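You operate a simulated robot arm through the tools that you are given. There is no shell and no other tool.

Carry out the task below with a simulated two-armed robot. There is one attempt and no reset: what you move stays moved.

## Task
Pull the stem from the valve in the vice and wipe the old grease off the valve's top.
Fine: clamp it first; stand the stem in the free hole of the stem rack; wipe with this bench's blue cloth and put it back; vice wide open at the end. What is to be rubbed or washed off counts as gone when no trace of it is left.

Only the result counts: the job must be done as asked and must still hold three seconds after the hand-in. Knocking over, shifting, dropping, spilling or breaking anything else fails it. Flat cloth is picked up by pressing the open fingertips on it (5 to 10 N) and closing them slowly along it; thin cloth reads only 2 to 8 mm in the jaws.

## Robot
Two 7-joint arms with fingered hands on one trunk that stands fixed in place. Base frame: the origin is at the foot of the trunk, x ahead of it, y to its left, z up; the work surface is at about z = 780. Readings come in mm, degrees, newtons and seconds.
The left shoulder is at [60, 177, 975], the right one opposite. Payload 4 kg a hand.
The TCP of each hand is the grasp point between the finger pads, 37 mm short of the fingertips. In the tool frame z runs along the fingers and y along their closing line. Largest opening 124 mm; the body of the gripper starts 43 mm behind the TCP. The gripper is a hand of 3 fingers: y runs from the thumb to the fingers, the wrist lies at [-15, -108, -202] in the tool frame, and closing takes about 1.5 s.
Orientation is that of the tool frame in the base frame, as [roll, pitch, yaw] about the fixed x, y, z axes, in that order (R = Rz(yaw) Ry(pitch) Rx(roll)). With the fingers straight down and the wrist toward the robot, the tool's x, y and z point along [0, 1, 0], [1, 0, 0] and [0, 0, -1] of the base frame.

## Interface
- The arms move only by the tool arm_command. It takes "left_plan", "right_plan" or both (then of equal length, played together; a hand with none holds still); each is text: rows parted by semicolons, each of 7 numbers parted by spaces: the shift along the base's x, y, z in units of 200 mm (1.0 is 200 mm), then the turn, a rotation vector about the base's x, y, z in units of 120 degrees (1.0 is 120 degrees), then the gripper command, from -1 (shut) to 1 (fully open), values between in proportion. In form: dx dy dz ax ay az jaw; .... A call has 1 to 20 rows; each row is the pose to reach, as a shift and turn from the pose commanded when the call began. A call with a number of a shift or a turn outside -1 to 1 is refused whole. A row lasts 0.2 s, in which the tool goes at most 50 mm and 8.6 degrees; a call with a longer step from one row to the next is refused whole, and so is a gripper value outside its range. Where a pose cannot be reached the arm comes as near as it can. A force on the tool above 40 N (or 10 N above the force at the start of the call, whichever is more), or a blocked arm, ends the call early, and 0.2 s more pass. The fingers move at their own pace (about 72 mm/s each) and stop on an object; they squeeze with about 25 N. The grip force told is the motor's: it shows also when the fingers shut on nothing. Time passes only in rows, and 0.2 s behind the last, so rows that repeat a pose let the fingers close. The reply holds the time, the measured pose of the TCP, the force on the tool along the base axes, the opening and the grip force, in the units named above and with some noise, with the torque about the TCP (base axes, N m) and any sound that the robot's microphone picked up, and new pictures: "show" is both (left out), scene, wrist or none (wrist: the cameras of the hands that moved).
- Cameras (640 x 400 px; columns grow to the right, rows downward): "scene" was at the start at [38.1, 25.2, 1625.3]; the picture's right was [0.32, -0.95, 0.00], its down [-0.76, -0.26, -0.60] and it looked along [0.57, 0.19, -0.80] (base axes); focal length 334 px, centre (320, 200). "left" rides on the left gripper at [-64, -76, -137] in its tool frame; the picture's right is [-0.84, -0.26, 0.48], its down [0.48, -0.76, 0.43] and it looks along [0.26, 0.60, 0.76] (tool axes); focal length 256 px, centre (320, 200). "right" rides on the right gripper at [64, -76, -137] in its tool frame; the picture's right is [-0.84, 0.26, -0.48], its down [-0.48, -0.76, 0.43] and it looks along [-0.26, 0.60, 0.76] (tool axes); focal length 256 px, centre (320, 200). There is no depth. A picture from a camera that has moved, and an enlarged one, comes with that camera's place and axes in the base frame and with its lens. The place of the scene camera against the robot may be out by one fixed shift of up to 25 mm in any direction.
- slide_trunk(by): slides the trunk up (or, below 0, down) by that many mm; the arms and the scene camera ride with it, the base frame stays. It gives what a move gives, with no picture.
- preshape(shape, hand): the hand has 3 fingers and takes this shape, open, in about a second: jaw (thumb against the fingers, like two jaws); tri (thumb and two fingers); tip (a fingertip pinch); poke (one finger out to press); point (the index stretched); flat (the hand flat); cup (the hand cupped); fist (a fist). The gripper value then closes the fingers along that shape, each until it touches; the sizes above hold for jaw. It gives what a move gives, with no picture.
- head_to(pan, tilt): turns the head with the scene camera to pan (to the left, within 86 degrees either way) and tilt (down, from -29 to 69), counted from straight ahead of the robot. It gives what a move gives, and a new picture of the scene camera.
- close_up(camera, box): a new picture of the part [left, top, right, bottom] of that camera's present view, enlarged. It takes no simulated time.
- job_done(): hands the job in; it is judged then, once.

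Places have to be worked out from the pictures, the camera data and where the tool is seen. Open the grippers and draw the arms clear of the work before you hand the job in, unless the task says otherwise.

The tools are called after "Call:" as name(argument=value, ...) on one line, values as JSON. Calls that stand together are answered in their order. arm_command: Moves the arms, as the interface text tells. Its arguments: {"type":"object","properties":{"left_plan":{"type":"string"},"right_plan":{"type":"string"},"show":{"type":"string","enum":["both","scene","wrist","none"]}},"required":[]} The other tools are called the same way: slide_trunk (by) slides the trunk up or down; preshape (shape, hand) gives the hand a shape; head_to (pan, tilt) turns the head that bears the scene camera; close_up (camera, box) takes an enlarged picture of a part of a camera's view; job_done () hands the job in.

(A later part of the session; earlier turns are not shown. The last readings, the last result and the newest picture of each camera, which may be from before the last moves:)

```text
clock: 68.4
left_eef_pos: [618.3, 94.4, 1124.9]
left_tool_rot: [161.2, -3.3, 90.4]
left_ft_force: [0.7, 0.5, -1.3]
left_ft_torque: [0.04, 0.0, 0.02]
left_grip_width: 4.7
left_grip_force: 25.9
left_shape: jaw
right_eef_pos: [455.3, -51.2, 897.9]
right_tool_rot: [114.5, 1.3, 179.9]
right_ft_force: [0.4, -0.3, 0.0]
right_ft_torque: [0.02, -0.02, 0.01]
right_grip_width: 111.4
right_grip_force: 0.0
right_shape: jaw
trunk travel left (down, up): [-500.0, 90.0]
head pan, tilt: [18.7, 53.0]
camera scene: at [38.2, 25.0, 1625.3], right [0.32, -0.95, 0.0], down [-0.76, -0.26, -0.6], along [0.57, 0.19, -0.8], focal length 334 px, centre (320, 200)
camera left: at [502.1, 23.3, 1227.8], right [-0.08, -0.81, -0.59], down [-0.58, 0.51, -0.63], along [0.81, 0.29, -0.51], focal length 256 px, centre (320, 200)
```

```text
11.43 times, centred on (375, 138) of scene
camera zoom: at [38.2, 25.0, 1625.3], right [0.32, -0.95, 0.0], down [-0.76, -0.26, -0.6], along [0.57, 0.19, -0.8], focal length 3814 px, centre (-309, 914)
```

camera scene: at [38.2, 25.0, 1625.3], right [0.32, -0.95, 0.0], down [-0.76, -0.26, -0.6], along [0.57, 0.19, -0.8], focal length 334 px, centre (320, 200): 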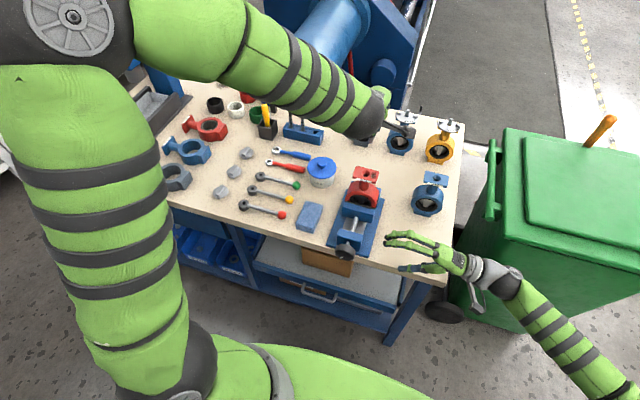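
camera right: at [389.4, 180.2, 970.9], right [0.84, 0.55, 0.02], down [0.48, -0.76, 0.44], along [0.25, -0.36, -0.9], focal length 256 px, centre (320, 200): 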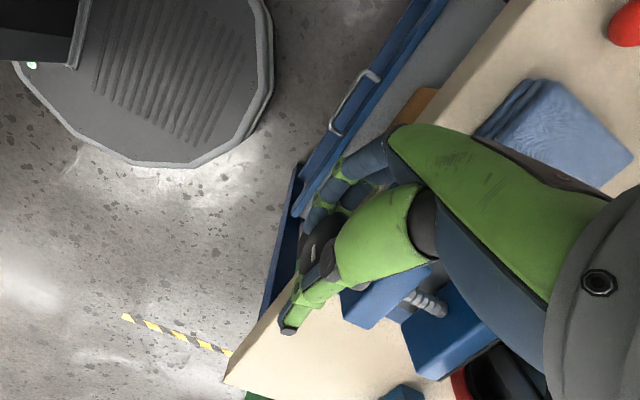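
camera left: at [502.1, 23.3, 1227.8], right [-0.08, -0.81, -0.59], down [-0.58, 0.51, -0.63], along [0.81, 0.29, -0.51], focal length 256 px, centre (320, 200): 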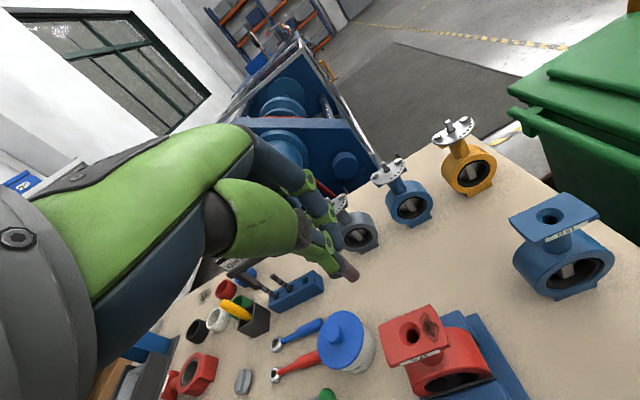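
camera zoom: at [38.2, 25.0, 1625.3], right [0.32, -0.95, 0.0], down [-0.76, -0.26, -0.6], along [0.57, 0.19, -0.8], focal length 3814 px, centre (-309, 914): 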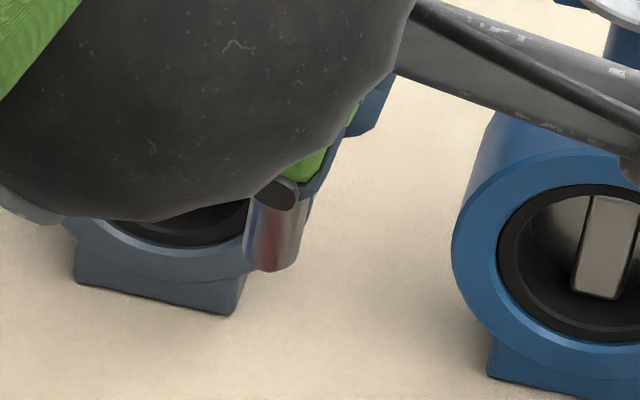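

The stem is now vertical in both views, with its lower end at about TCP + (20, 2, -68). The left camera also sees the rack from here, so I'll zoom on the rack to locate the free hole.

Call:
close_up(camera="left", box=[255, 260, 335, 320])

Call:
close_up(camera="scene", box=[275, 100, 335, 145])

```text
6.67 times, centred on (295, 290) of left
camera zoom: at [502.1, 23.3, 1227.8], right [-0.08, -0.81, -0.59], down [-0.58, 0.51, -0.63], along [0.81, 0.29, -0.51], focal length 1707 px, centre (487, -400)
```

zoom: 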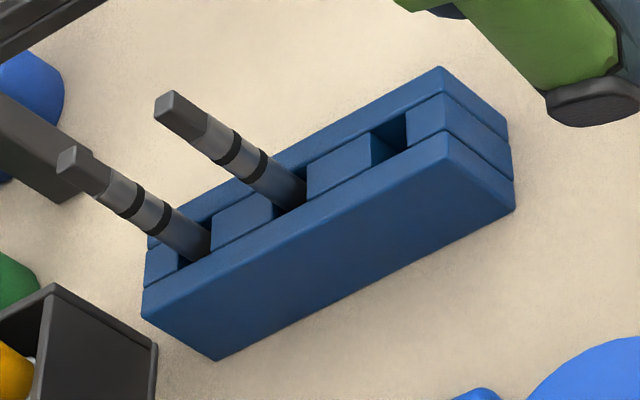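

```text
8.89 times, centred on (305, 122) of scene
camera zoom: at [38.2, 25.0, 1625.3], right [0.32, -0.95, 0.0], down [-0.76, -0.26, -0.6], along [0.57, 0.19, -0.8], focal length 2966 px, centre (453, 889)
```

zoom: 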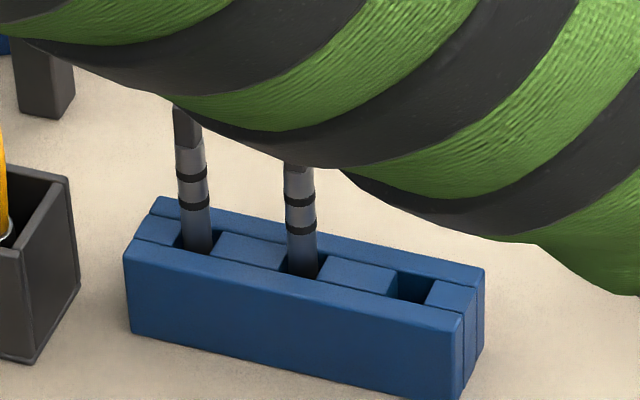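

The rack top is at z≈822. Its stems stand along y at x≈879, and the free 16 mm hole is at about (879, 323.5). I'll carry the stem there at height with slow, smooth steps.

Call:
arm_command(left_plan="0.06 0.056 0 0 0 0 -1; 0.15 0.14 0 0 0 0 -1; 0.26 0.24 0 0 0 0 -1; 0.38 0.35 0 0 0 0 -1; 0.5 0.46 0 0 0 0 -1; 0.61 0.56 0 0 0 0 -1; 0.7 0.65 0 0 0 0 -1; 0.75 0.7 0 0 0 0 -1; 0.75 0.7 0 0 0 0 -1", show="both")

```text
clock: 70.4
left_eef_pos: [767.7, 235.6, 1126.9]
left_tool_rot: [161.2, -3.3, 90.5]
left_ft_force: [-0.6, -0.9, -2.1]
left_ft_torque: [-0.02, -0.01, 0.05]
left_grip_width: 4.5
left_grip_force: 25.2
left_shape: jaw
right_eef_pos: [455.8, -52.0, 897.2]
right_tool_rot: [114.5, 1.3, 179.7]
right_ft_force: [0.3, -0.8, 1.0]
right_ft_torque: [-0.02, 0.01, -0.01]
right_grip_width: 111.4
right_grip_force: 0.0
right_shape: jaw
trunk travel left (down, up): [-500.0, 90.0]
head pan, tilt: [18.7, 53.0]
camera scene: at [38.2, 25.1, 1625.3], right [0.32, -0.95, 0.0], down [-0.76, -0.26, -0.6], along [0.57, 0.19, -0.8], focal length 334 px, centre (320, 200)
camera left: at [651.8, 163.8, 1229.5], right [-0.08, -0.81, -0.59], down [-0.58, 0.51, -0.63], along [0.81, 0.29, -0.51], focal length 256 px, centre (320, 200)
```

scene: 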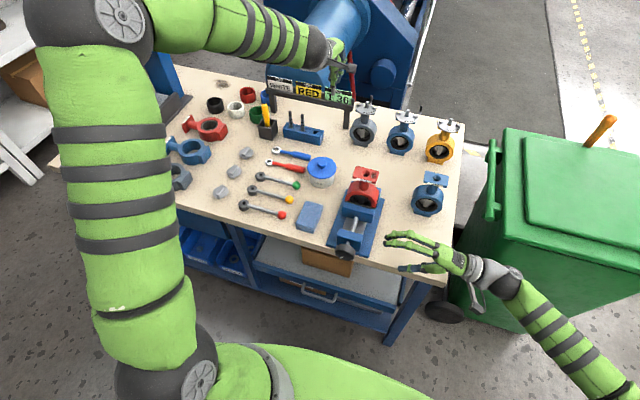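
left: 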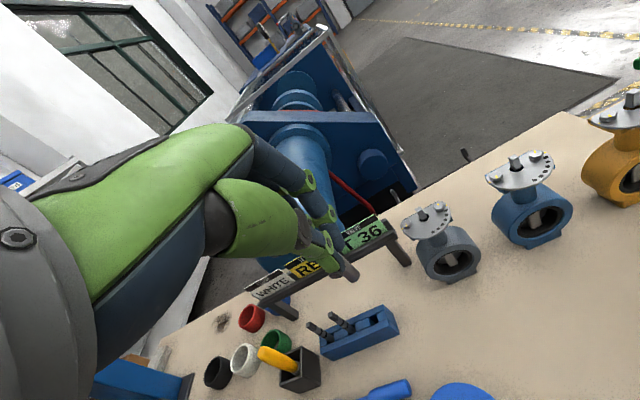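

All steady. I'll continue to above the free hole with the stem's lower end at about z=932, clear of the neighbouring stems.

Call:
arm_command(left_plan="0.06 0.055 -0.06 0 0 0 -1; 0.14 0.13 -0.16 0 0 0 -1; 0.22 0.21 -0.27 0 0 0 -1; 0.3 0.285 -0.38 0 0 0 -1; 0.38 0.36 -0.48 0 0 0 -1; 0.43 0.41 -0.57 0 0 0 -1; 0.455 0.4295 -0.635 0 0 0 -1; 0.455 0.4295 -0.635 0 0 0 -1; 0.455 0.4295 -0.635 0 0 0 -1", show="both")

Call:
close_up(camera="left", box=[300, 230, 420, 330])

Call:
close_up(camera="scene", box=[280, 85, 360, 150])

```text
clock: 72.4
left_eef_pos: [859.4, 320.7, 1000.6]
left_tool_rot: [161.1, -3.4, 90.6]
left_ft_force: [-0.3, 0.1, -0.9]
left_ft_torque: [-0.01, 0.06, 0.02]
left_grip_width: 4.7
left_grip_force: 25.9
left_shape: jaw
right_eef_pos: [455.6, -51.1, 899.1]
right_tool_rot: [114.5, 1.3, 179.8]
right_ft_force: [0.3, 0.4, -0.7]
right_ft_torque: [0.0, 0.0, 0.02]
right_grip_width: 111.6
right_grip_force: 0.1
right_shape: jaw
trunk travel left (down, up): [-500.0, 90.0]
head pan, tilt: [18.7, 53.0]
camera scene: at [38.3, 25.1, 1625.3], right [0.32, -0.95, 0.0], down [-0.76, -0.26, -0.6], along [0.57, 0.19, -0.8], focal length 334 px, centre (320, 200)
camera left: at [745.2, 249.4, 1102.0], right [-0.08, -0.81, -0.59], down [-0.58, 0.51, -0.63], along [0.81, 0.29, -0.51], focal length 256 px, centre (320, 200)
```

scene: 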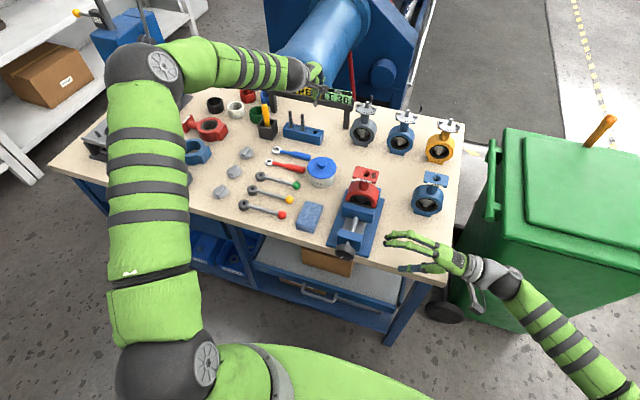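
left: 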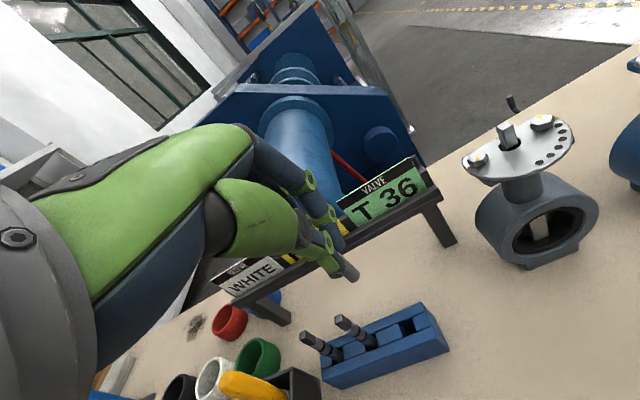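

```text
4.00 times, centred on (360, 280) of left
camera zoom: at [745.2, 249.4, 1102.0], right [-0.08, -0.81, -0.59], down [-0.58, 0.51, -0.63], along [0.81, 0.29, -0.51], focal length 1024 px, centre (160, -120)
```

zoom: 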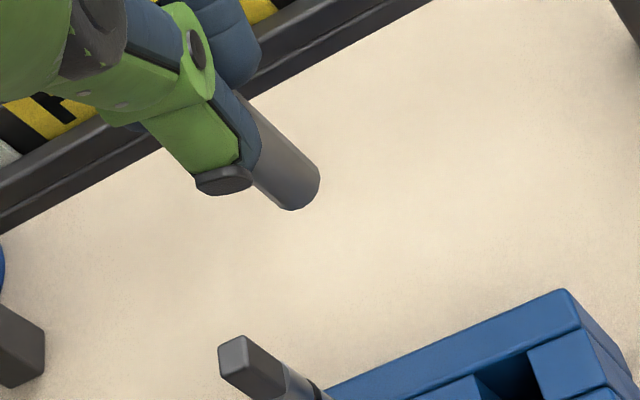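

```text
6.15 times, centred on (320, 118) of scene
camera zoom: at [38.3, 25.1, 1625.3], right [0.32, -0.95, 0.0], down [-0.76, -0.26, -0.6], along [0.57, 0.19, -0.8], focal length 2054 px, centre (320, 708)
```

zoom: 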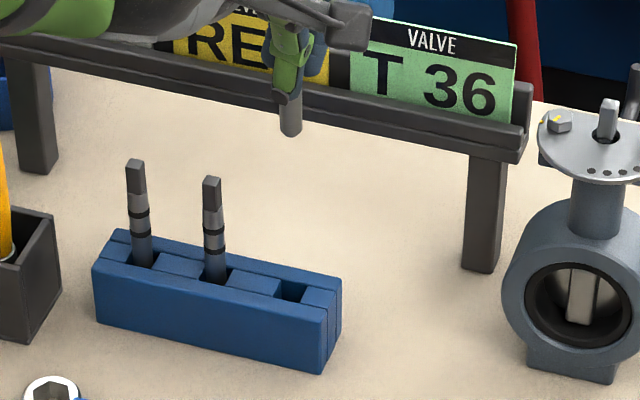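

The stem lines up with the hole in the scene view. I'll refine the hole position from this closer left-camera pose.

Call:
close_up(camera="left", box=[360, 295, 460, 365])

Call:
close_up(camera="left", box=[320, 240, 370, 290])

```text
5.71 times, centred on (410, 330) of left
camera zoom: at [745.2, 249.4, 1102.0], right [-0.08, -0.81, -0.59], down [-0.58, 0.51, -0.63], along [0.81, 0.29, -0.51], focal length 1463 px, centre (-194, -543)
```

zoom: 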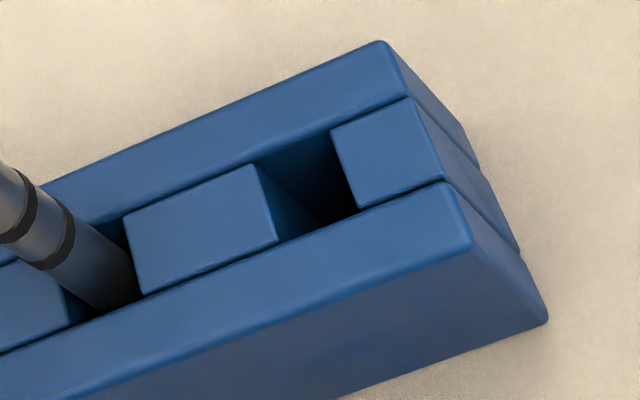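

```text
8.00 times, centred on (345, 265) of left
camera zoom: at [745.2, 249.4, 1102.0], right [-0.08, -0.81, -0.59], down [-0.58, 0.51, -0.63], along [0.81, 0.29, -0.51], focal length 2048 px, centre (120, -320)
```

zoom: 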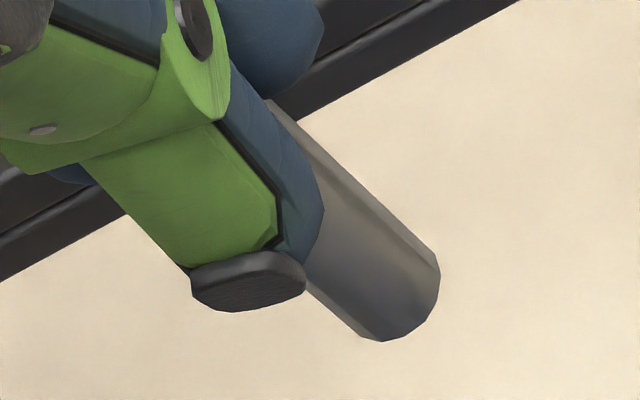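

Stem end and hole agree to within a few mm, but the depth along the view ray is uncertain. I'll lower to just above the rack and compare both views there, where the relative error becomes small.

Call:
arm_command(left_plan="-0.005 0 -0.08 0 0 0 -1; -0.01 0 -0.18 0 0 0 -1; -0.015 0 -0.28 0 0 0 -1; -0.015 0 -0.37 0 0 0 -1; -0.015 0 -0.43 0 0 0 -1; -0.015 0 -0.45 0 0 0 -1; -0.015 0 -0.45 0 0 0 -1", show="none")

Call:
close_up(camera="left", box=[310, 240, 410, 310])

Call:
close_up(camera="scene", box=[295, 110, 335, 140])

```text
clock: 74.0
left_eef_pos: [857.3, 320.0, 909.2]
left_tool_rot: [161.1, -3.3, 90.4]
left_ft_force: [-0.2, 0.8, -0.3]
left_ft_torque: [-0.02, 0.02, 0.01]
left_grip_width: 4.5
left_grip_force: 25.1
left_shape: jaw
right_eef_pos: [457.1, -52.6, 897.8]
right_tool_rot: [114.5, 1.3, 179.8]
right_ft_force: [-0.1, 0.2, 0.1]
right_ft_torque: [-0.01, -0.01, 0.01]
right_grip_width: 111.7
right_grip_force: 0.1
right_shape: jaw
trunk travel left (down, up): [-500.0, 90.0]
head pan, tilt: [18.7, 53.0]
```

```text
5.71 times, centred on (360, 275) of left
camera zoom: at [740.6, 248.6, 1011.4], right [-0.08, -0.81, -0.59], down [-0.58, 0.51, -0.63], along [0.81, 0.29, -0.51], focal length 1463 px, centre (91, -229)
```

zoom: 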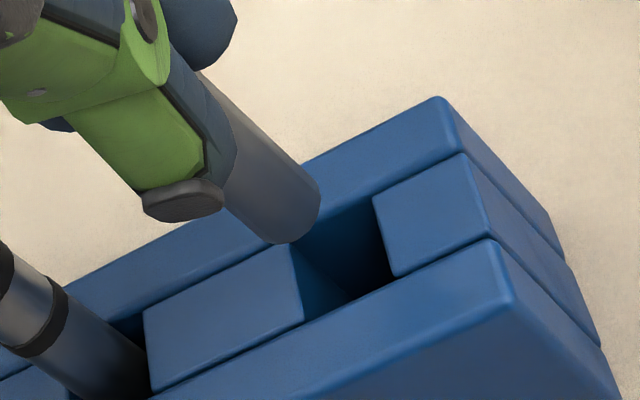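

```text
13.33 times, centred on (315, 125) of scene
camera zoom: at [38.3, 25.2, 1625.3], right [0.32, -0.95, 0.0], down [-0.76, -0.26, -0.6], along [0.57, 0.19, -0.8], focal length 4450 px, centre (387, 1200)
```

zoom: 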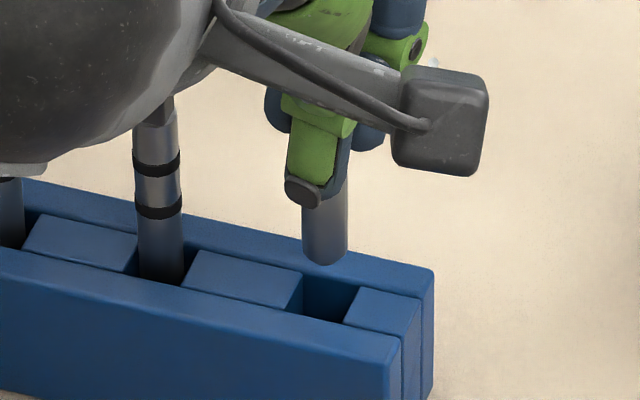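

Combining both views, the stem end is at about (880.1, 324.8, 836) and the hole at (879.5, 324.2, 822), so it is aligned to within 1 mm and upright. I'll lower 22 mm so the end enters the hole, and check forces.

Call:
arm_command(left_plan="-0.003 -0.003 -0.02 0 0 0 -1; -0.003 -0.003 -0.04 0 0 0 -1; -0.003 -0.003 -0.06 0 0 0 -1; -0.003 -0.003 -0.075 0 0 0 -1; -0.003 -0.003 -0.09 0 0 0 -1; -0.003 -0.003 -0.11 0 0 0 -1; -0.003 -0.003 -0.11 0 0 0 -1", show="none")

Call:
close_up(camera="left", box=[310, 240, 410, 310])

Call:
close_up(camera="scene", box=[295, 110, 335, 140])

```text
clock: 75.6
left_eef_pos: [856.0, 320.2, 886.3]
left_tool_rot: [161.2, -3.3, 90.5]
left_ft_force: [3.0, 1.2, -0.2]
left_ft_torque: [0.08, -0.18, 0.04]
left_grip_width: 4.5
left_grip_force: 24.7
left_shape: jaw
right_eef_pos: [455.1, -51.5, 897.5]
right_tool_rot: [114.4, 1.3, 179.8]
right_ft_force: [0.3, 0.0, -0.9]
right_ft_torque: [-0.03, -0.01, -0.01]
right_grip_width: 111.5
right_grip_force: 0.0
right_shape: jaw
trunk travel left (down, up): [-500.0, 90.0]
head pan, tilt: [18.7, 53.0]
```

```text
5.71 times, centred on (360, 275) of left
camera zoom: at [739.9, 248.7, 988.8], right [-0.08, -0.81, -0.59], down [-0.58, 0.51, -0.63], along [0.81, 0.29, -0.51], focal length 1463 px, centre (91, -229)
```

zoom: 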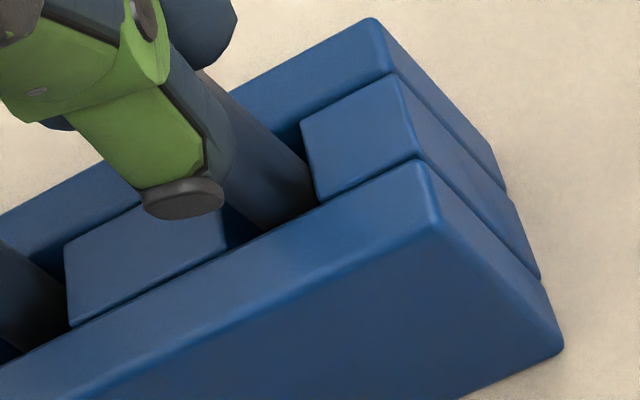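

```text
13.33 times, centred on (315, 125) of scene
camera zoom: at [38.6, 25.2, 1625.3], right [0.32, -0.95, 0.0], down [-0.76, -0.26, -0.6], along [0.57, 0.19, -0.8], focal length 4450 px, centre (387, 1200)
```

zoom: 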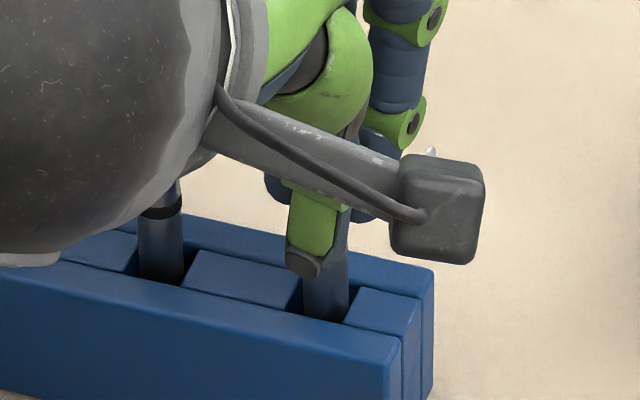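

The stem end is inside the hole with light contact on the front wall (3 N in +x). I'll shift +1.5 mm in x and lower about 18 mm further.

Call:
arm_command(left_plan="0.006 0 -0.01 0 0 0 -1; 0.008 0 -0.03 0 0 0 -1; 0.008 0 -0.05 0 0 0 -1; 0.008 0 -0.07 0 0 0 -1; 0.008 0 -0.09 0 0 0 -1; 0.008 0 -0.09 0 0 0 -1", show="none")

Call:
close_up(camera="left", box=[310, 240, 410, 310])

Call:
close_up(camera="scene", box=[295, 110, 335, 140])

```text
clock: 77.0
left_eef_pos: [857.4, 320.7, 867.7]
left_tool_rot: [161.2, -3.2, 90.5]
left_ft_force: [3.6, 4.2, 2.9]
left_ft_torque: [0.16, -0.2, 0.1]
left_grip_width: 4.2
left_grip_force: 25.1
left_shape: jaw
right_eef_pos: [455.7, -51.9, 898.1]
right_tool_rot: [114.5, 1.3, 179.9]
right_ft_force: [0.7, -0.7, -0.2]
right_ft_torque: [0.0, 0.02, 0.02]
right_grip_width: 111.7
right_grip_force: 0.1
right_shape: jaw
trunk travel left (down, up): [-500.0, 90.0]
head pan, tilt: [18.7, 53.0]
```

```text
5.71 times, centred on (360, 275) of left
camera zoom: at [741.4, 248.8, 971.1], right [-0.08, -0.81, -0.59], down [-0.58, 0.51, -0.63], along [0.81, 0.29, -0.51], focal length 1463 px, centre (91, -229)
```

zoom: 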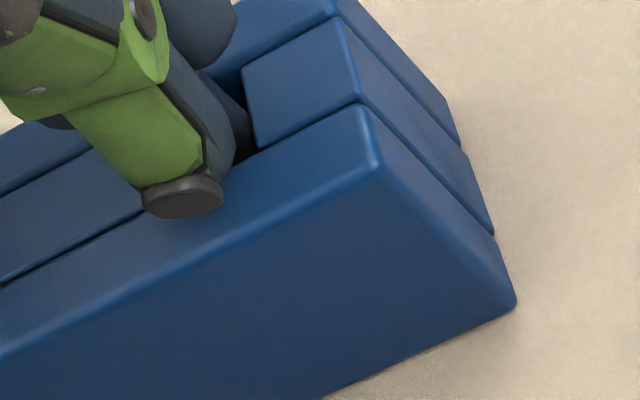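

```text
13.33 times, centred on (315, 125) of scene
camera zoom: at [38.4, 25.4, 1625.3], right [0.32, -0.95, 0.0], down [-0.76, -0.26, -0.6], along [0.57, 0.19, -0.8], focal length 4450 px, centre (387, 1200)
```

zoom: 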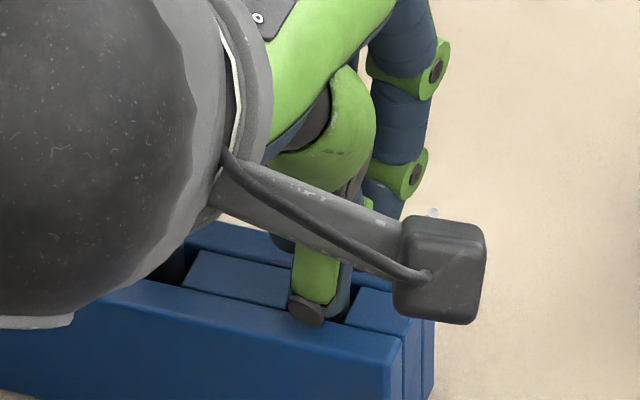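

The stem is about 27 mm deep in the hole with only small forces. I'll open the fingers modestly to about 30 mm to release it, without moving yet.

Call:
arm_command(left_plan="0 0 0 0 0 0 -0.85; 0 0 0.005 0 0 0 -0.7; 0 0 0.01 0 0 0 -0.6; 0 0 0.01 0 0 0 -0.52; 0 0 0.01 0 0 0 -0.52; 0 0 0.01 0 0 0 -0.52", show="none")

Call:
close_up(camera="left", box=[280, 200, 420, 310])

Call:
close_up(camera="scene", box=[295, 110, 335, 140])

```text
clock: 78.4
left_eef_pos: [856.7, 319.9, 870.7]
left_tool_rot: [161.0, -3.3, 90.5]
left_ft_force: [-1.4, 0.5, -1.2]
left_ft_torque: [0.0, 0.1, 0.0]
left_grip_width: 29.0
left_grip_force: 0.0
left_shape: jaw
right_eef_pos: [455.9, -51.1, 897.3]
right_tool_rot: [114.5, 1.3, 180.0]
right_ft_force: [-0.1, 0.5, -0.4]
right_ft_torque: [0.02, -0.05, -0.01]
right_grip_width: 111.6
right_grip_force: 0.1
right_shape: jaw
trunk travel left (down, up): [-500.0, 90.0]
head pan, tilt: [18.7, 53.0]
```

```text
3.64 times, centred on (350, 255) of left
camera zoom: at [741.2, 248.6, 973.3], right [-0.08, -0.81, -0.59], down [-0.58, 0.51, -0.63], along [0.81, 0.29, -0.51], focal length 931 px, centre (211, 0)
```

zoom: 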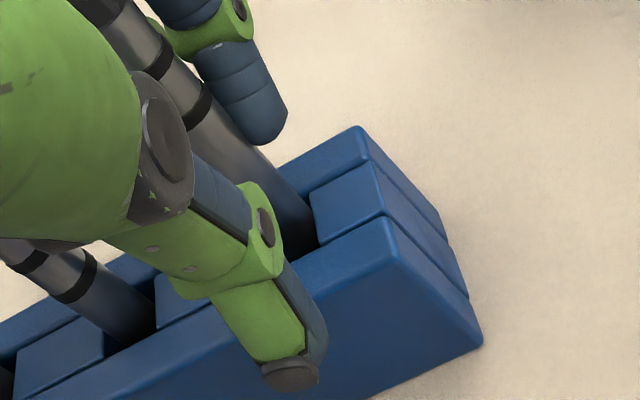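

```text
13.33 times, centred on (315, 125) of scene
camera zoom: at [38.3, 25.1, 1625.3], right [0.32, -0.95, 0.0], down [-0.76, -0.26, -0.6], along [0.57, 0.19, -0.8], focal length 4450 px, centre (387, 1200)
```

zoom: 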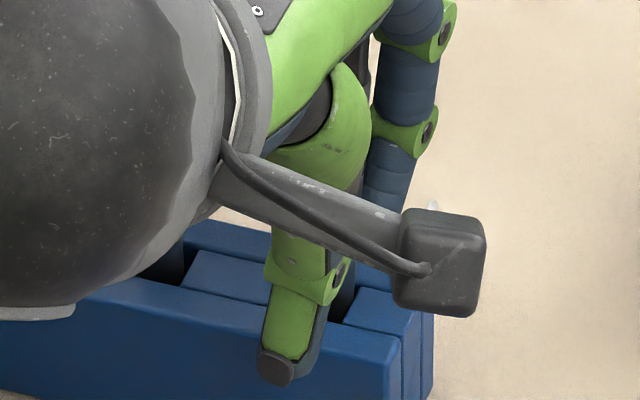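

The stem stands in the hole with both bands visible and is free between the fingers. I'll lift the hand straight up slowly.

Call:
arm_command(left_plan="0 0 0.03 0 0 0 -0.5; 0 0 0.08 0 0 0 -0.45; 0 0 0.15 0 0 0 -0.45; 0 0 0.23 0 0 0 -0.45; 0 0 0.32 0 0 0 -0.45; 0 0 0.42 0 0 0 -0.45; 0 0 0.52 0 0 0 -0.45; 0 0 0.62 0 0 0 -0.45; 0 0 0.7 0 0 0 -0.45; 0 0 0.7 0 0 0 -0.45", show="none")

Call:
close_up(camera="left", box=[300, 230, 480, 380])

Call:
close_up(camera="scene", box=[270, 95, 350, 150])

```text
clock: 80.6
left_eef_pos: [857.7, 318.4, 1009.5]
left_tool_rot: [161.3, -3.2, 90.4]
left_ft_force: [0.0, 0.0, -1.3]
left_ft_torque: [-0.03, 0.01, -0.01]
left_grip_width: 33.7
left_grip_force: 0.0
left_shape: jaw
right_eef_pos: [456.2, -52.4, 898.8]
right_tool_rot: [114.4, 1.3, 179.8]
right_ft_force: [-0.1, 0.1, 0.2]
right_ft_torque: [0.01, -0.01, 0.01]
right_grip_width: 111.4
right_grip_force: 0.1
right_shape: jaw
trunk travel left (down, up): [-500.0, 90.0]
head pan, tilt: [18.7, 53.0]
```

```text
2.67 times, centred on (390, 305) of left
camera zoom: at [741.6, 248.6, 1112.5], right [-0.08, -0.81, -0.59], down [-0.58, 0.51, -0.63], along [0.81, 0.29, -0.51], focal length 683 px, centre (133, -80)
```

zoom: 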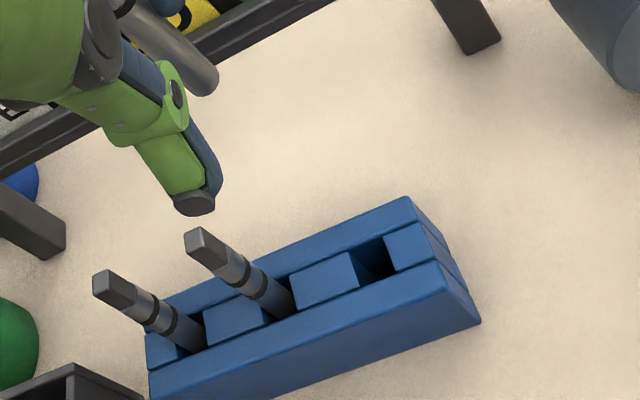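

```text
7.27 times, centred on (310, 122) of scene
camera zoom: at [38.3, 25.2, 1625.3], right [0.32, -0.95, 0.0], down [-0.76, -0.26, -0.6], along [0.57, 0.19, -0.8], focal length 2427 px, centre (393, 764)
```

zoom: 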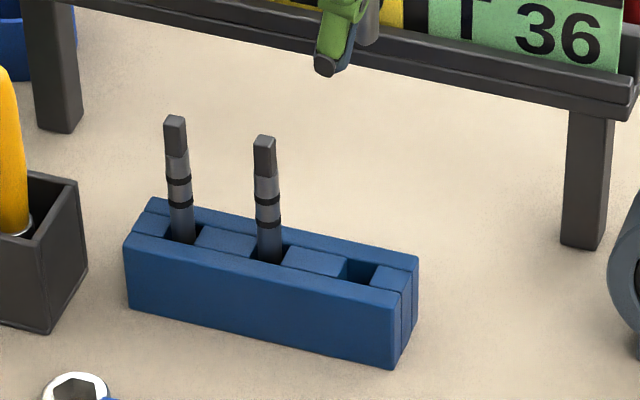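

The stem came up with the hand because it is wedged between the two fingers even with the thumb open. I'll look closely at how it is held before doing anything else.

Call:
close_up(camera="left", box=[280, 180, 380, 280])

Call:
close_up(camera="scene", box=[290, 60, 350, 110])

Call:
close_up(camera="right", box=[0, 0, 640, 400])

```text
4.00 times, centred on (330, 230) of left
camera zoom: at [741.6, 248.6, 1112.5], right [-0.08, -0.81, -0.59], down [-0.58, 0.51, -0.63], along [0.81, 0.29, -0.51], focal length 1024 px, centre (280, 80)
```

zoom: 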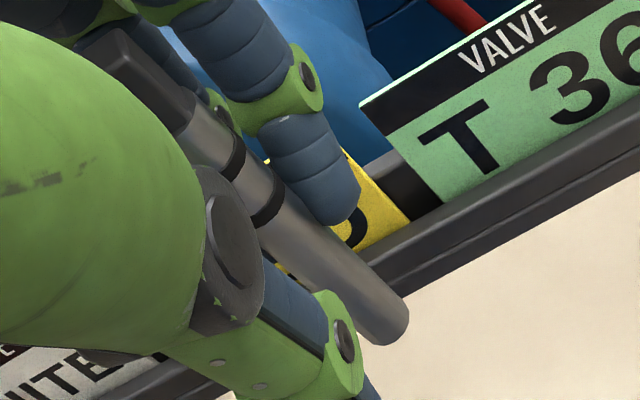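

```text
8.00 times, centred on (320, 85) of scene
camera zoom: at [38.3, 25.2, 1625.3], right [0.32, -0.95, 0.0], down [-0.76, -0.26, -0.6], along [0.57, 0.19, -0.8], focal length 2670 px, centre (320, 1120)
```

zoom: 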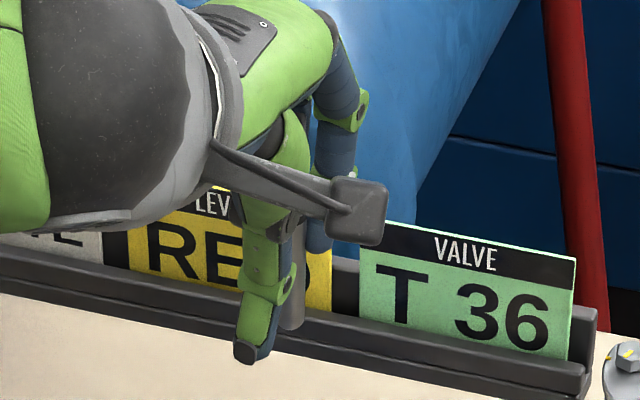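

```text
1.00 times, centred on (320, 200) of right (not enlarged: the box is as wide or as high as the picture)
camera zoom: at [392.0, -209.1, 884.0], right [0.83, -0.33, 0.45], down [0.5, 0.08, -0.86], along [0.25, 0.94, 0.23], focal length 256 px, centre (320, 200)
```

zoom: 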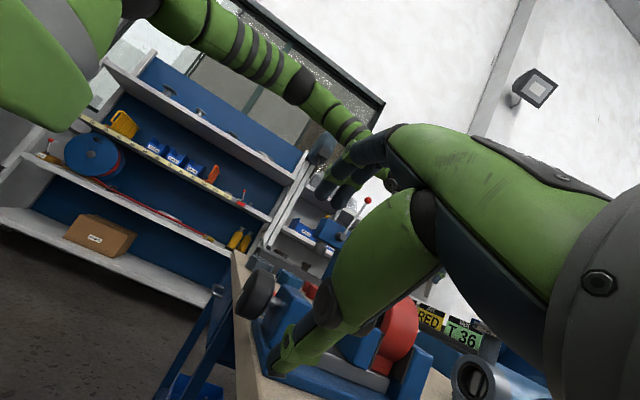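

The tang end sits up between the two fingers, which scissor together as the jaw opens. To find a shape that spreads the fingers, I'll try the "tri" shape on the free right hand and look at it.

Call:
preshape(hand="right", shape="tri")

Call:
close_up(camera="scene", box=[370, 215, 500, 300])

Call:
close_up(camera="right", box=[200, 100, 480, 400])

```text
clock: 81.5
left_eef_pos: [858.6, 320.2, 1009.5]
left_tool_rot: [161.2, -3.3, 90.5]
left_ft_force: [0.3, -0.5, 0.0]
left_ft_torque: [-0.02, 0.03, 0.02]
left_grip_width: 33.6
left_grip_force: 0.0
left_shape: jaw
right_eef_pos: [456.2, -51.8, 898.6]
right_tool_rot: [114.5, 1.3, 179.9]
right_ft_force: [-0.3, 0.1, 0.7]
right_ft_torque: [0.02, -0.02, 0.0]
right_grip_width: 123.8
right_grip_force: 0.0
right_shape: tri
trunk travel left (down, up): [-500.0, 90.0]
head pan, tilt: [18.7, 53.0]
```

```text
4.71 times, centred on (435, 258) of scene
camera zoom: at [38.3, 25.2, 1625.3], right [0.32, -0.95, 0.0], down [-0.76, -0.26, -0.6], along [0.57, 0.19, -0.8], focal length 1570 px, centre (-221, -71)
```

zoom: 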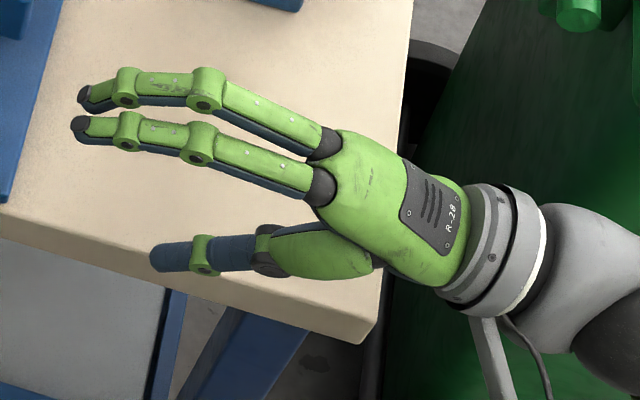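

```text
1.33 times, centred on (340, 250) of right
camera zoom: at [392.0, -209.2, 884.0], right [0.83, -0.33, 0.45], down [0.5, 0.08, -0.86], along [0.25, 0.94, 0.23], focal length 341 px, centre (293, 133)
```

zoom: 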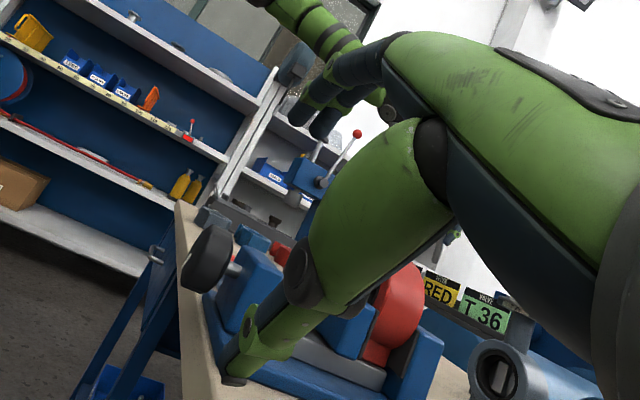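

Now it's clear: the stem is threaded between the two fingers with its tang wedged in their gap. The safest fix is a handover, with the right hand gripping the stem's lower part sideways so the left can slip off and regrip horizontally. First I'll re-close the left hand to hold the stem firmly.

Call:
arm_command(left_plan="0 0 0.01 0 0 0 -0.7; 0 0 0.02 0 0 0 -1; 0 0 0.03 0 0 0 -1; 0 0 0.05 0 0 0 -1; 0 0 0.08 0 0 0 -1; 0 0 0.12 0 0 0 -1; 0 0 0.12 0 0 0 -1", show="none")

Call:
close_up(camera="left", box=[280, 180, 400, 290])

Call:
preshape(hand="right", shape="jaw")

```text
clock: 83.1
left_eef_pos: [857.4, 319.2, 1034.4]
left_tool_rot: [161.1, -3.3, 90.4]
left_ft_force: [0.6, 0.2, -0.6]
left_ft_torque: [0.03, 0.01, 0.01]
left_grip_width: 0.0
left_grip_force: 25.2
left_shape: jaw
right_eef_pos: [456.4, -50.9, 898.7]
right_tool_rot: [114.4, 1.3, 179.9]
right_ft_force: [-0.1, -0.6, -0.5]
right_ft_torque: [-0.06, 0.04, 0.0]
right_grip_width: 123.5
right_grip_force: 0.1
right_shape: tri
trunk travel left (down, up): [-500.0, 90.0]
head pan, tilt: [18.7, 53.0]
```

```text
3.64 times, centred on (340, 235) of left
camera zoom: at [741.5, 249.1, 1137.4], right [-0.08, -0.81, -0.59], down [-0.58, 0.51, -0.63], along [0.81, 0.29, -0.51], focal length 931 px, centre (247, 73)
```

zoom: 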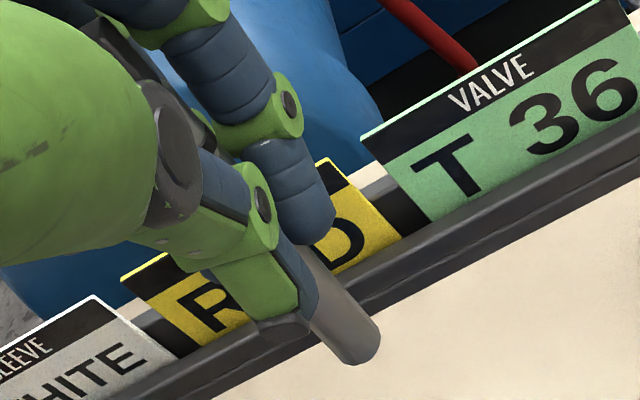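

```text
clock: 84.0
left_eef_pos: [857.4, 320.6, 1035.6]
left_tool_rot: [161.1, -3.3, 90.5]
left_ft_force: [-0.1, -0.6, -1.7]
left_ft_torque: [-0.01, 0.0, 0.0]
left_grip_width: 0.0
left_grip_force: 24.8
left_shape: jaw
right_eef_pos: [457.1, -52.7, 897.9]
right_tool_rot: [114.4, 1.3, 179.9]
right_ft_force: [1.0, -0.7, 0.8]
right_ft_torque: [0.0, -0.02, -0.03]
right_grip_width: 123.5
right_grip_force: 0.1
right_shape: jaw
trunk travel left (down, up): [-500.0, 90.0]
head pan, tilt: [18.7, 53.0]
```

The left hand again holds the stem firmly. I'll carry it back toward the middle at height, and at the same time raise the right hand and begin turning its fingers toward +y.

Call:
arm_command(left_plan="-0.05 -0.05 0.05 0 0 0 -1; -0.13 -0.13 0.13 0 0 0 -1; -0.23 -0.23 0.22 0 0 0 -1; -0.34 -0.34 0.3 0 0 0 -1; -0.46 -0.46 0.34 0 0 0 -1; -0.58 -0.58 0.34 0 0 0 -1; -0.68 -0.68 0.34 0 0 0 -1; -0.75 -0.76 0.34 0 0 0 -1; -0.75 -0.76 0.34 0 0 0 -1", right_plan="0.02 -0.03 0.1 0.025 0 0 1; 0.05 -0.07 0.22 0.05 0 0 1; 0.08 -0.12 0.34 0.08 0 0 1; 0.12 -0.18 0.46 0.11 0 0 1; 0.16 -0.24 0.56 0.14 0 0 1; 0.2 -0.3 0.65 0.17 0 0 1; 0.22 -0.35 0.7 0.19 0 0 1; 0.22 -0.35 0.72 0.2133 0 0 1; 0.22 -0.35 0.72 0.2133 0 0 1", show="scene")

```text
clock: 86.0
left_eef_pos: [708.0, 168.8, 1103.0]
left_tool_rot: [161.3, -3.4, 90.5]
left_ft_force: [-0.2, 0.6, -0.8]
left_ft_torque: [-0.02, 0.01, -0.01]
left_grip_width: 0.0
left_grip_force: 24.8
left_shape: jaw
right_eef_pos: [500.9, -123.9, 1040.6]
right_tool_rot: [88.9, 1.1, 179.3]
right_ft_force: [-0.4, -0.3, 0.0]
right_ft_torque: [0.01, -0.03, 0.0]
right_grip_width: 124.0
right_grip_force: 0.0
right_shape: jaw
trunk travel left (down, up): [-500.0, 90.0]
head pan, tilt: [18.7, 53.0]
camera scene: at [38.3, 25.2, 1625.3], right [0.32, -0.95, 0.0], down [-0.76, -0.26, -0.6], along [0.57, 0.19, -0.8], focal length 334 px, centre (320, 200)
```

scene: 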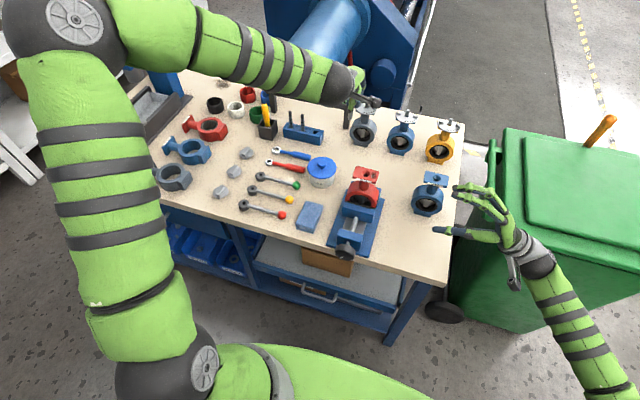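

Both arms are on track. I'll continue with the left to the meeting point and the right rolling 90° about y so its closing line is along x.

Call:
arm_command(left_plan="-0.063 -0.064 0 0 0 0 -1; -0.126 -0.128 0 0 0 0 -1; -0.189 -0.192 0 0 0 0 -1; -0.252 -0.256 0 0 0 0 -1; -0.315 -0.32 0 0 0 0 -1; -0.378 -0.384 0 0 0 0 -1; -0.441 -0.448 0 0 0 0 -1; -0.504 -0.512 0 0 0 0 -1; -0.567 -0.576 0 0 0 0 -1; -0.63 -0.64 0 0 0 0 -1; -0.693 -0.704 0 0 0 0 -1; -0.755 -0.769 0 0 0 0 -1; -0.755 -0.769 0 0 0 0 -1", right_plan="0.033 0 0 0 0.0625 0 1; 0.066 0 0 0 0.125 0 1; 0.1 0 0 0 0.1875 0 1; 0.133 0 0 0 0.25 0 1; 0.166 0 0 0 0.3125 0 1; 0.2 0 0 0 0.375 0 1; 0.233 0 0 0 0.4375 0 1; 0.266 0 0 0 0.5 0 1; 0.3 0 0 0 0.5625 0 1; 0.333 0 0 0 0.625 0 1; 0.366 0 0 0 0.6875 0 1; 0.395 0 0 0 0.75 0 1; 0.395 0 0 0 0.75 0 1", show="both")

Call:
close_up(camera="scene", box=[330, 100, 490, 230])

Call:
close_up(camera="right", box=[120, 60, 520, 340])

```text
clock: 88.8
left_eef_pos: [556.9, 15.0, 1104.9]
left_tool_rot: [161.2, -3.3, 90.5]
left_ft_force: [0.0, 0.0, -1.4]
left_ft_torque: [0.02, 0.01, -0.03]
left_grip_width: 0.2
left_grip_force: 25.3
left_shape: jaw
right_eef_pos: [579.2, -123.1, 1039.8]
right_tool_rot: [122.9, -88.9, 145.9]
right_ft_force: [-0.2, 0.4, -1.0]
right_ft_torque: [-0.02, 0.02, 0.0]
right_grip_width: 123.7
right_grip_force: 0.0
right_shape: jaw
trunk travel left (down, up): [-500.0, 90.0]
head pan, tilt: [18.7, 53.0]
camera scene: at [38.3, 25.1, 1625.3], right [0.32, -0.95, 0.0], down [-0.76, -0.26, -0.6], along [0.57, 0.19, -0.8], focal length 334 px, centre (320, 200)
camera right: at [499.1, -259.8, 1103.1], right [0.26, -0.5, -0.83], down [-0.74, 0.44, -0.5], along [0.62, 0.75, -0.25], focal length 256 px, centre (320, 200)
camera left: at [441.1, -57.3, 1205.7], right [-0.08, -0.81, -0.59], down [-0.58, 0.52, -0.63], along [0.81, 0.29, -0.51], focal length 256 px, centre (320, 200)
```

scene: 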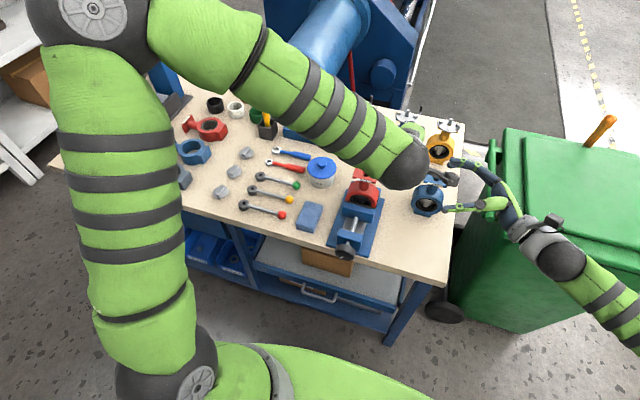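
right: 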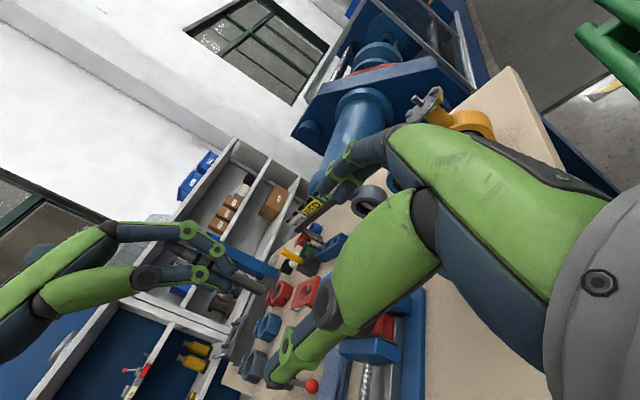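
left: 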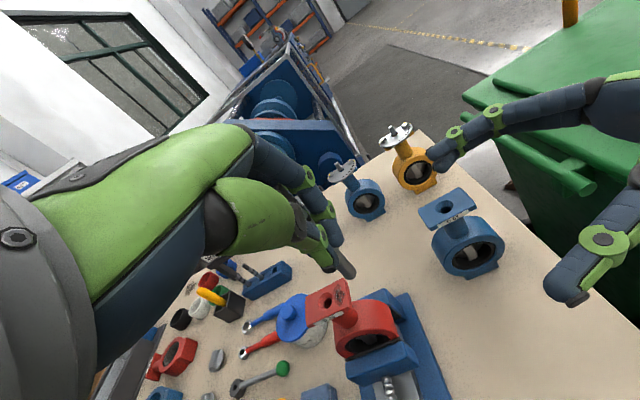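

```text
3.08 times, centred on (410, 165) of scene
camera zoom: at [38.3, 25.1, 1625.3], right [0.32, -0.95, 0.0], down [-0.76, -0.26, -0.6], along [0.57, 0.19, -0.8], focal length 1027 px, centre (43, 308)
```

zoom: 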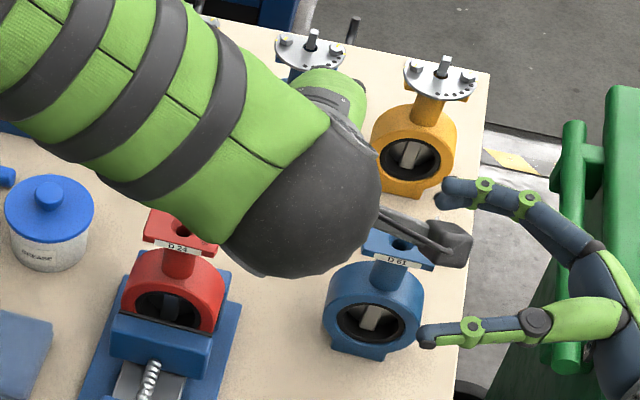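

```text
1.43 times, centred on (320, 200) of right
camera zoom: at [499.1, -259.8, 1103.1], right [0.26, -0.5, -0.83], down [-0.74, 0.44, -0.5], along [0.62, 0.75, -0.25], focal length 366 px, centre (320, 200)
```

zoom: 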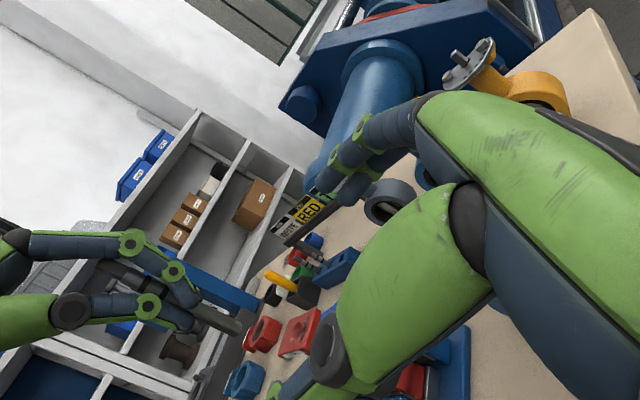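

The right camera now sees the left hand and the stem from the side. I'll zoom in to locate the exposed part.

Call:
close_up(camera="right", box=[130, 210, 290, 310])

Call:
close_up(camera="right", box=[200, 240, 290, 310])

```text
4.00 times, centred on (210, 260) of right
camera zoom: at [499.1, -259.8, 1103.1], right [0.26, -0.5, -0.83], down [-0.74, 0.44, -0.5], along [0.62, 0.75, -0.25], focal length 1024 px, centre (760, -40)
```

zoom: 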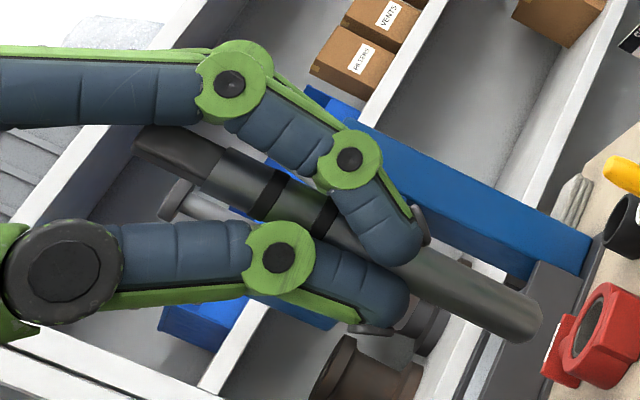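

```text
5.71 times, centred on (245, 275) of right
camera zoom: at [499.1, -259.8, 1103.1], right [0.26, -0.5, -0.83], down [-0.74, 0.44, -0.5], along [0.62, 0.75, -0.25], focal length 1463 px, centre (749, -229)
```

zoom: 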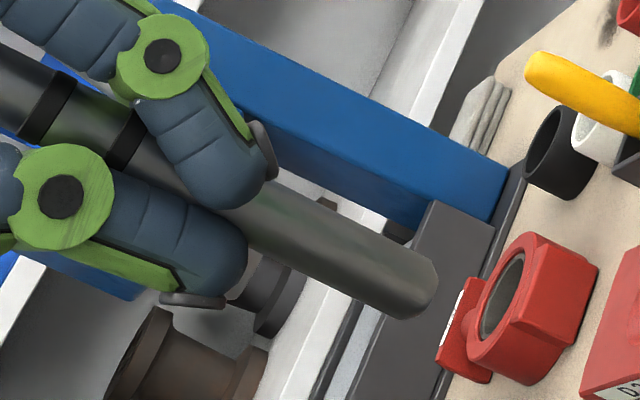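

The stem's end is at about (581, 20, 1036) with some 37 mm exposed below the left fingertips. I'll slide the open right hand in sideways so the stem stands between its thumb and fingers.

Call:
arm_command(right_plan="-0.005 0.05 0.05 0 0 0 1; -0.01 0.2 0.05 0 0 0 1; -0.01 0.36 0.05 0 0 0 1; -0.01 0.5 0.05 0 0 0 1; -0.01 0.62 0.05 0 0 0 1; -0.01 0.7 0.05 0 0 0 1; -0.01 0.715 0.05 0 0 0 1; -0.01 0.715 0.05 0 0 0 1", show="wrist")

Call:
close_up(camera="left", box=[270, 180, 470, 330])

Call:
close_up(camera="right", box=[220, 140, 420, 320])

```text
clock: 90.6
left_eef_pos: [556.2, 14.4, 1103.1]
left_tool_rot: [161.2, -3.2, 90.5]
left_ft_force: [0.5, 0.3, -1.9]
left_ft_torque: [0.02, 0.03, 0.02]
left_grip_width: 0.0
left_grip_force: 25.2
left_shape: jaw
right_eef_pos: [578.2, 18.5, 1050.8]
right_tool_rot: [114.1, -88.8, 154.8]
right_ft_force: [0.1, 0.8, 0.0]
right_ft_torque: [0.01, 0.03, -0.03]
right_grip_width: 123.6
right_grip_force: 0.0
right_shape: jaw
trunk travel left (down, up): [-500.0, 90.0]
head pan, tilt: [18.7, 53.0]
camera right: at [497.4, -118.0, 1113.6], right [0.26, -0.5, -0.83], down [-0.74, 0.44, -0.5], along [0.62, 0.75, -0.25], focal length 256 px, centre (320, 200)
```

right: 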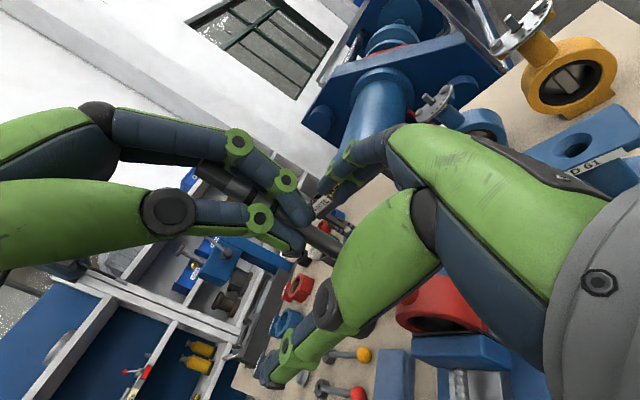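

```text
2.67 times, centred on (370, 255) of left
camera zoom: at [441.3, -57.2, 1205.8], right [-0.08, -0.81, -0.59], down [-0.58, 0.51, -0.63], along [0.81, 0.29, -0.51], focal length 683 px, centre (187, 53)
```

zoom: 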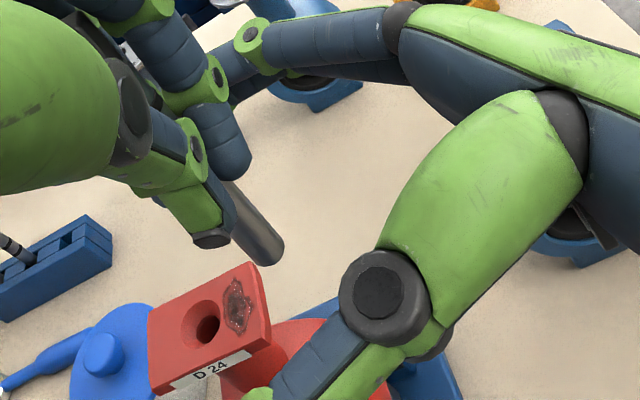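

```text
2.22 times, centred on (320, 230) of right
camera zoom: at [497.4, -118.0, 1113.6], right [0.26, -0.5, -0.83], down [-0.74, 0.44, -0.5], along [0.62, 0.75, -0.25], focal length 569 px, centre (320, 133)
```

zoom: 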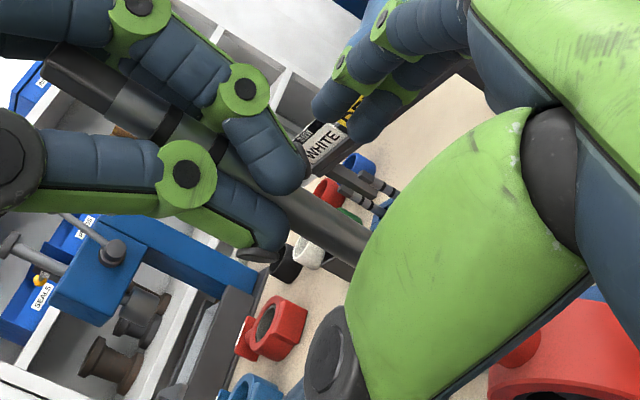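

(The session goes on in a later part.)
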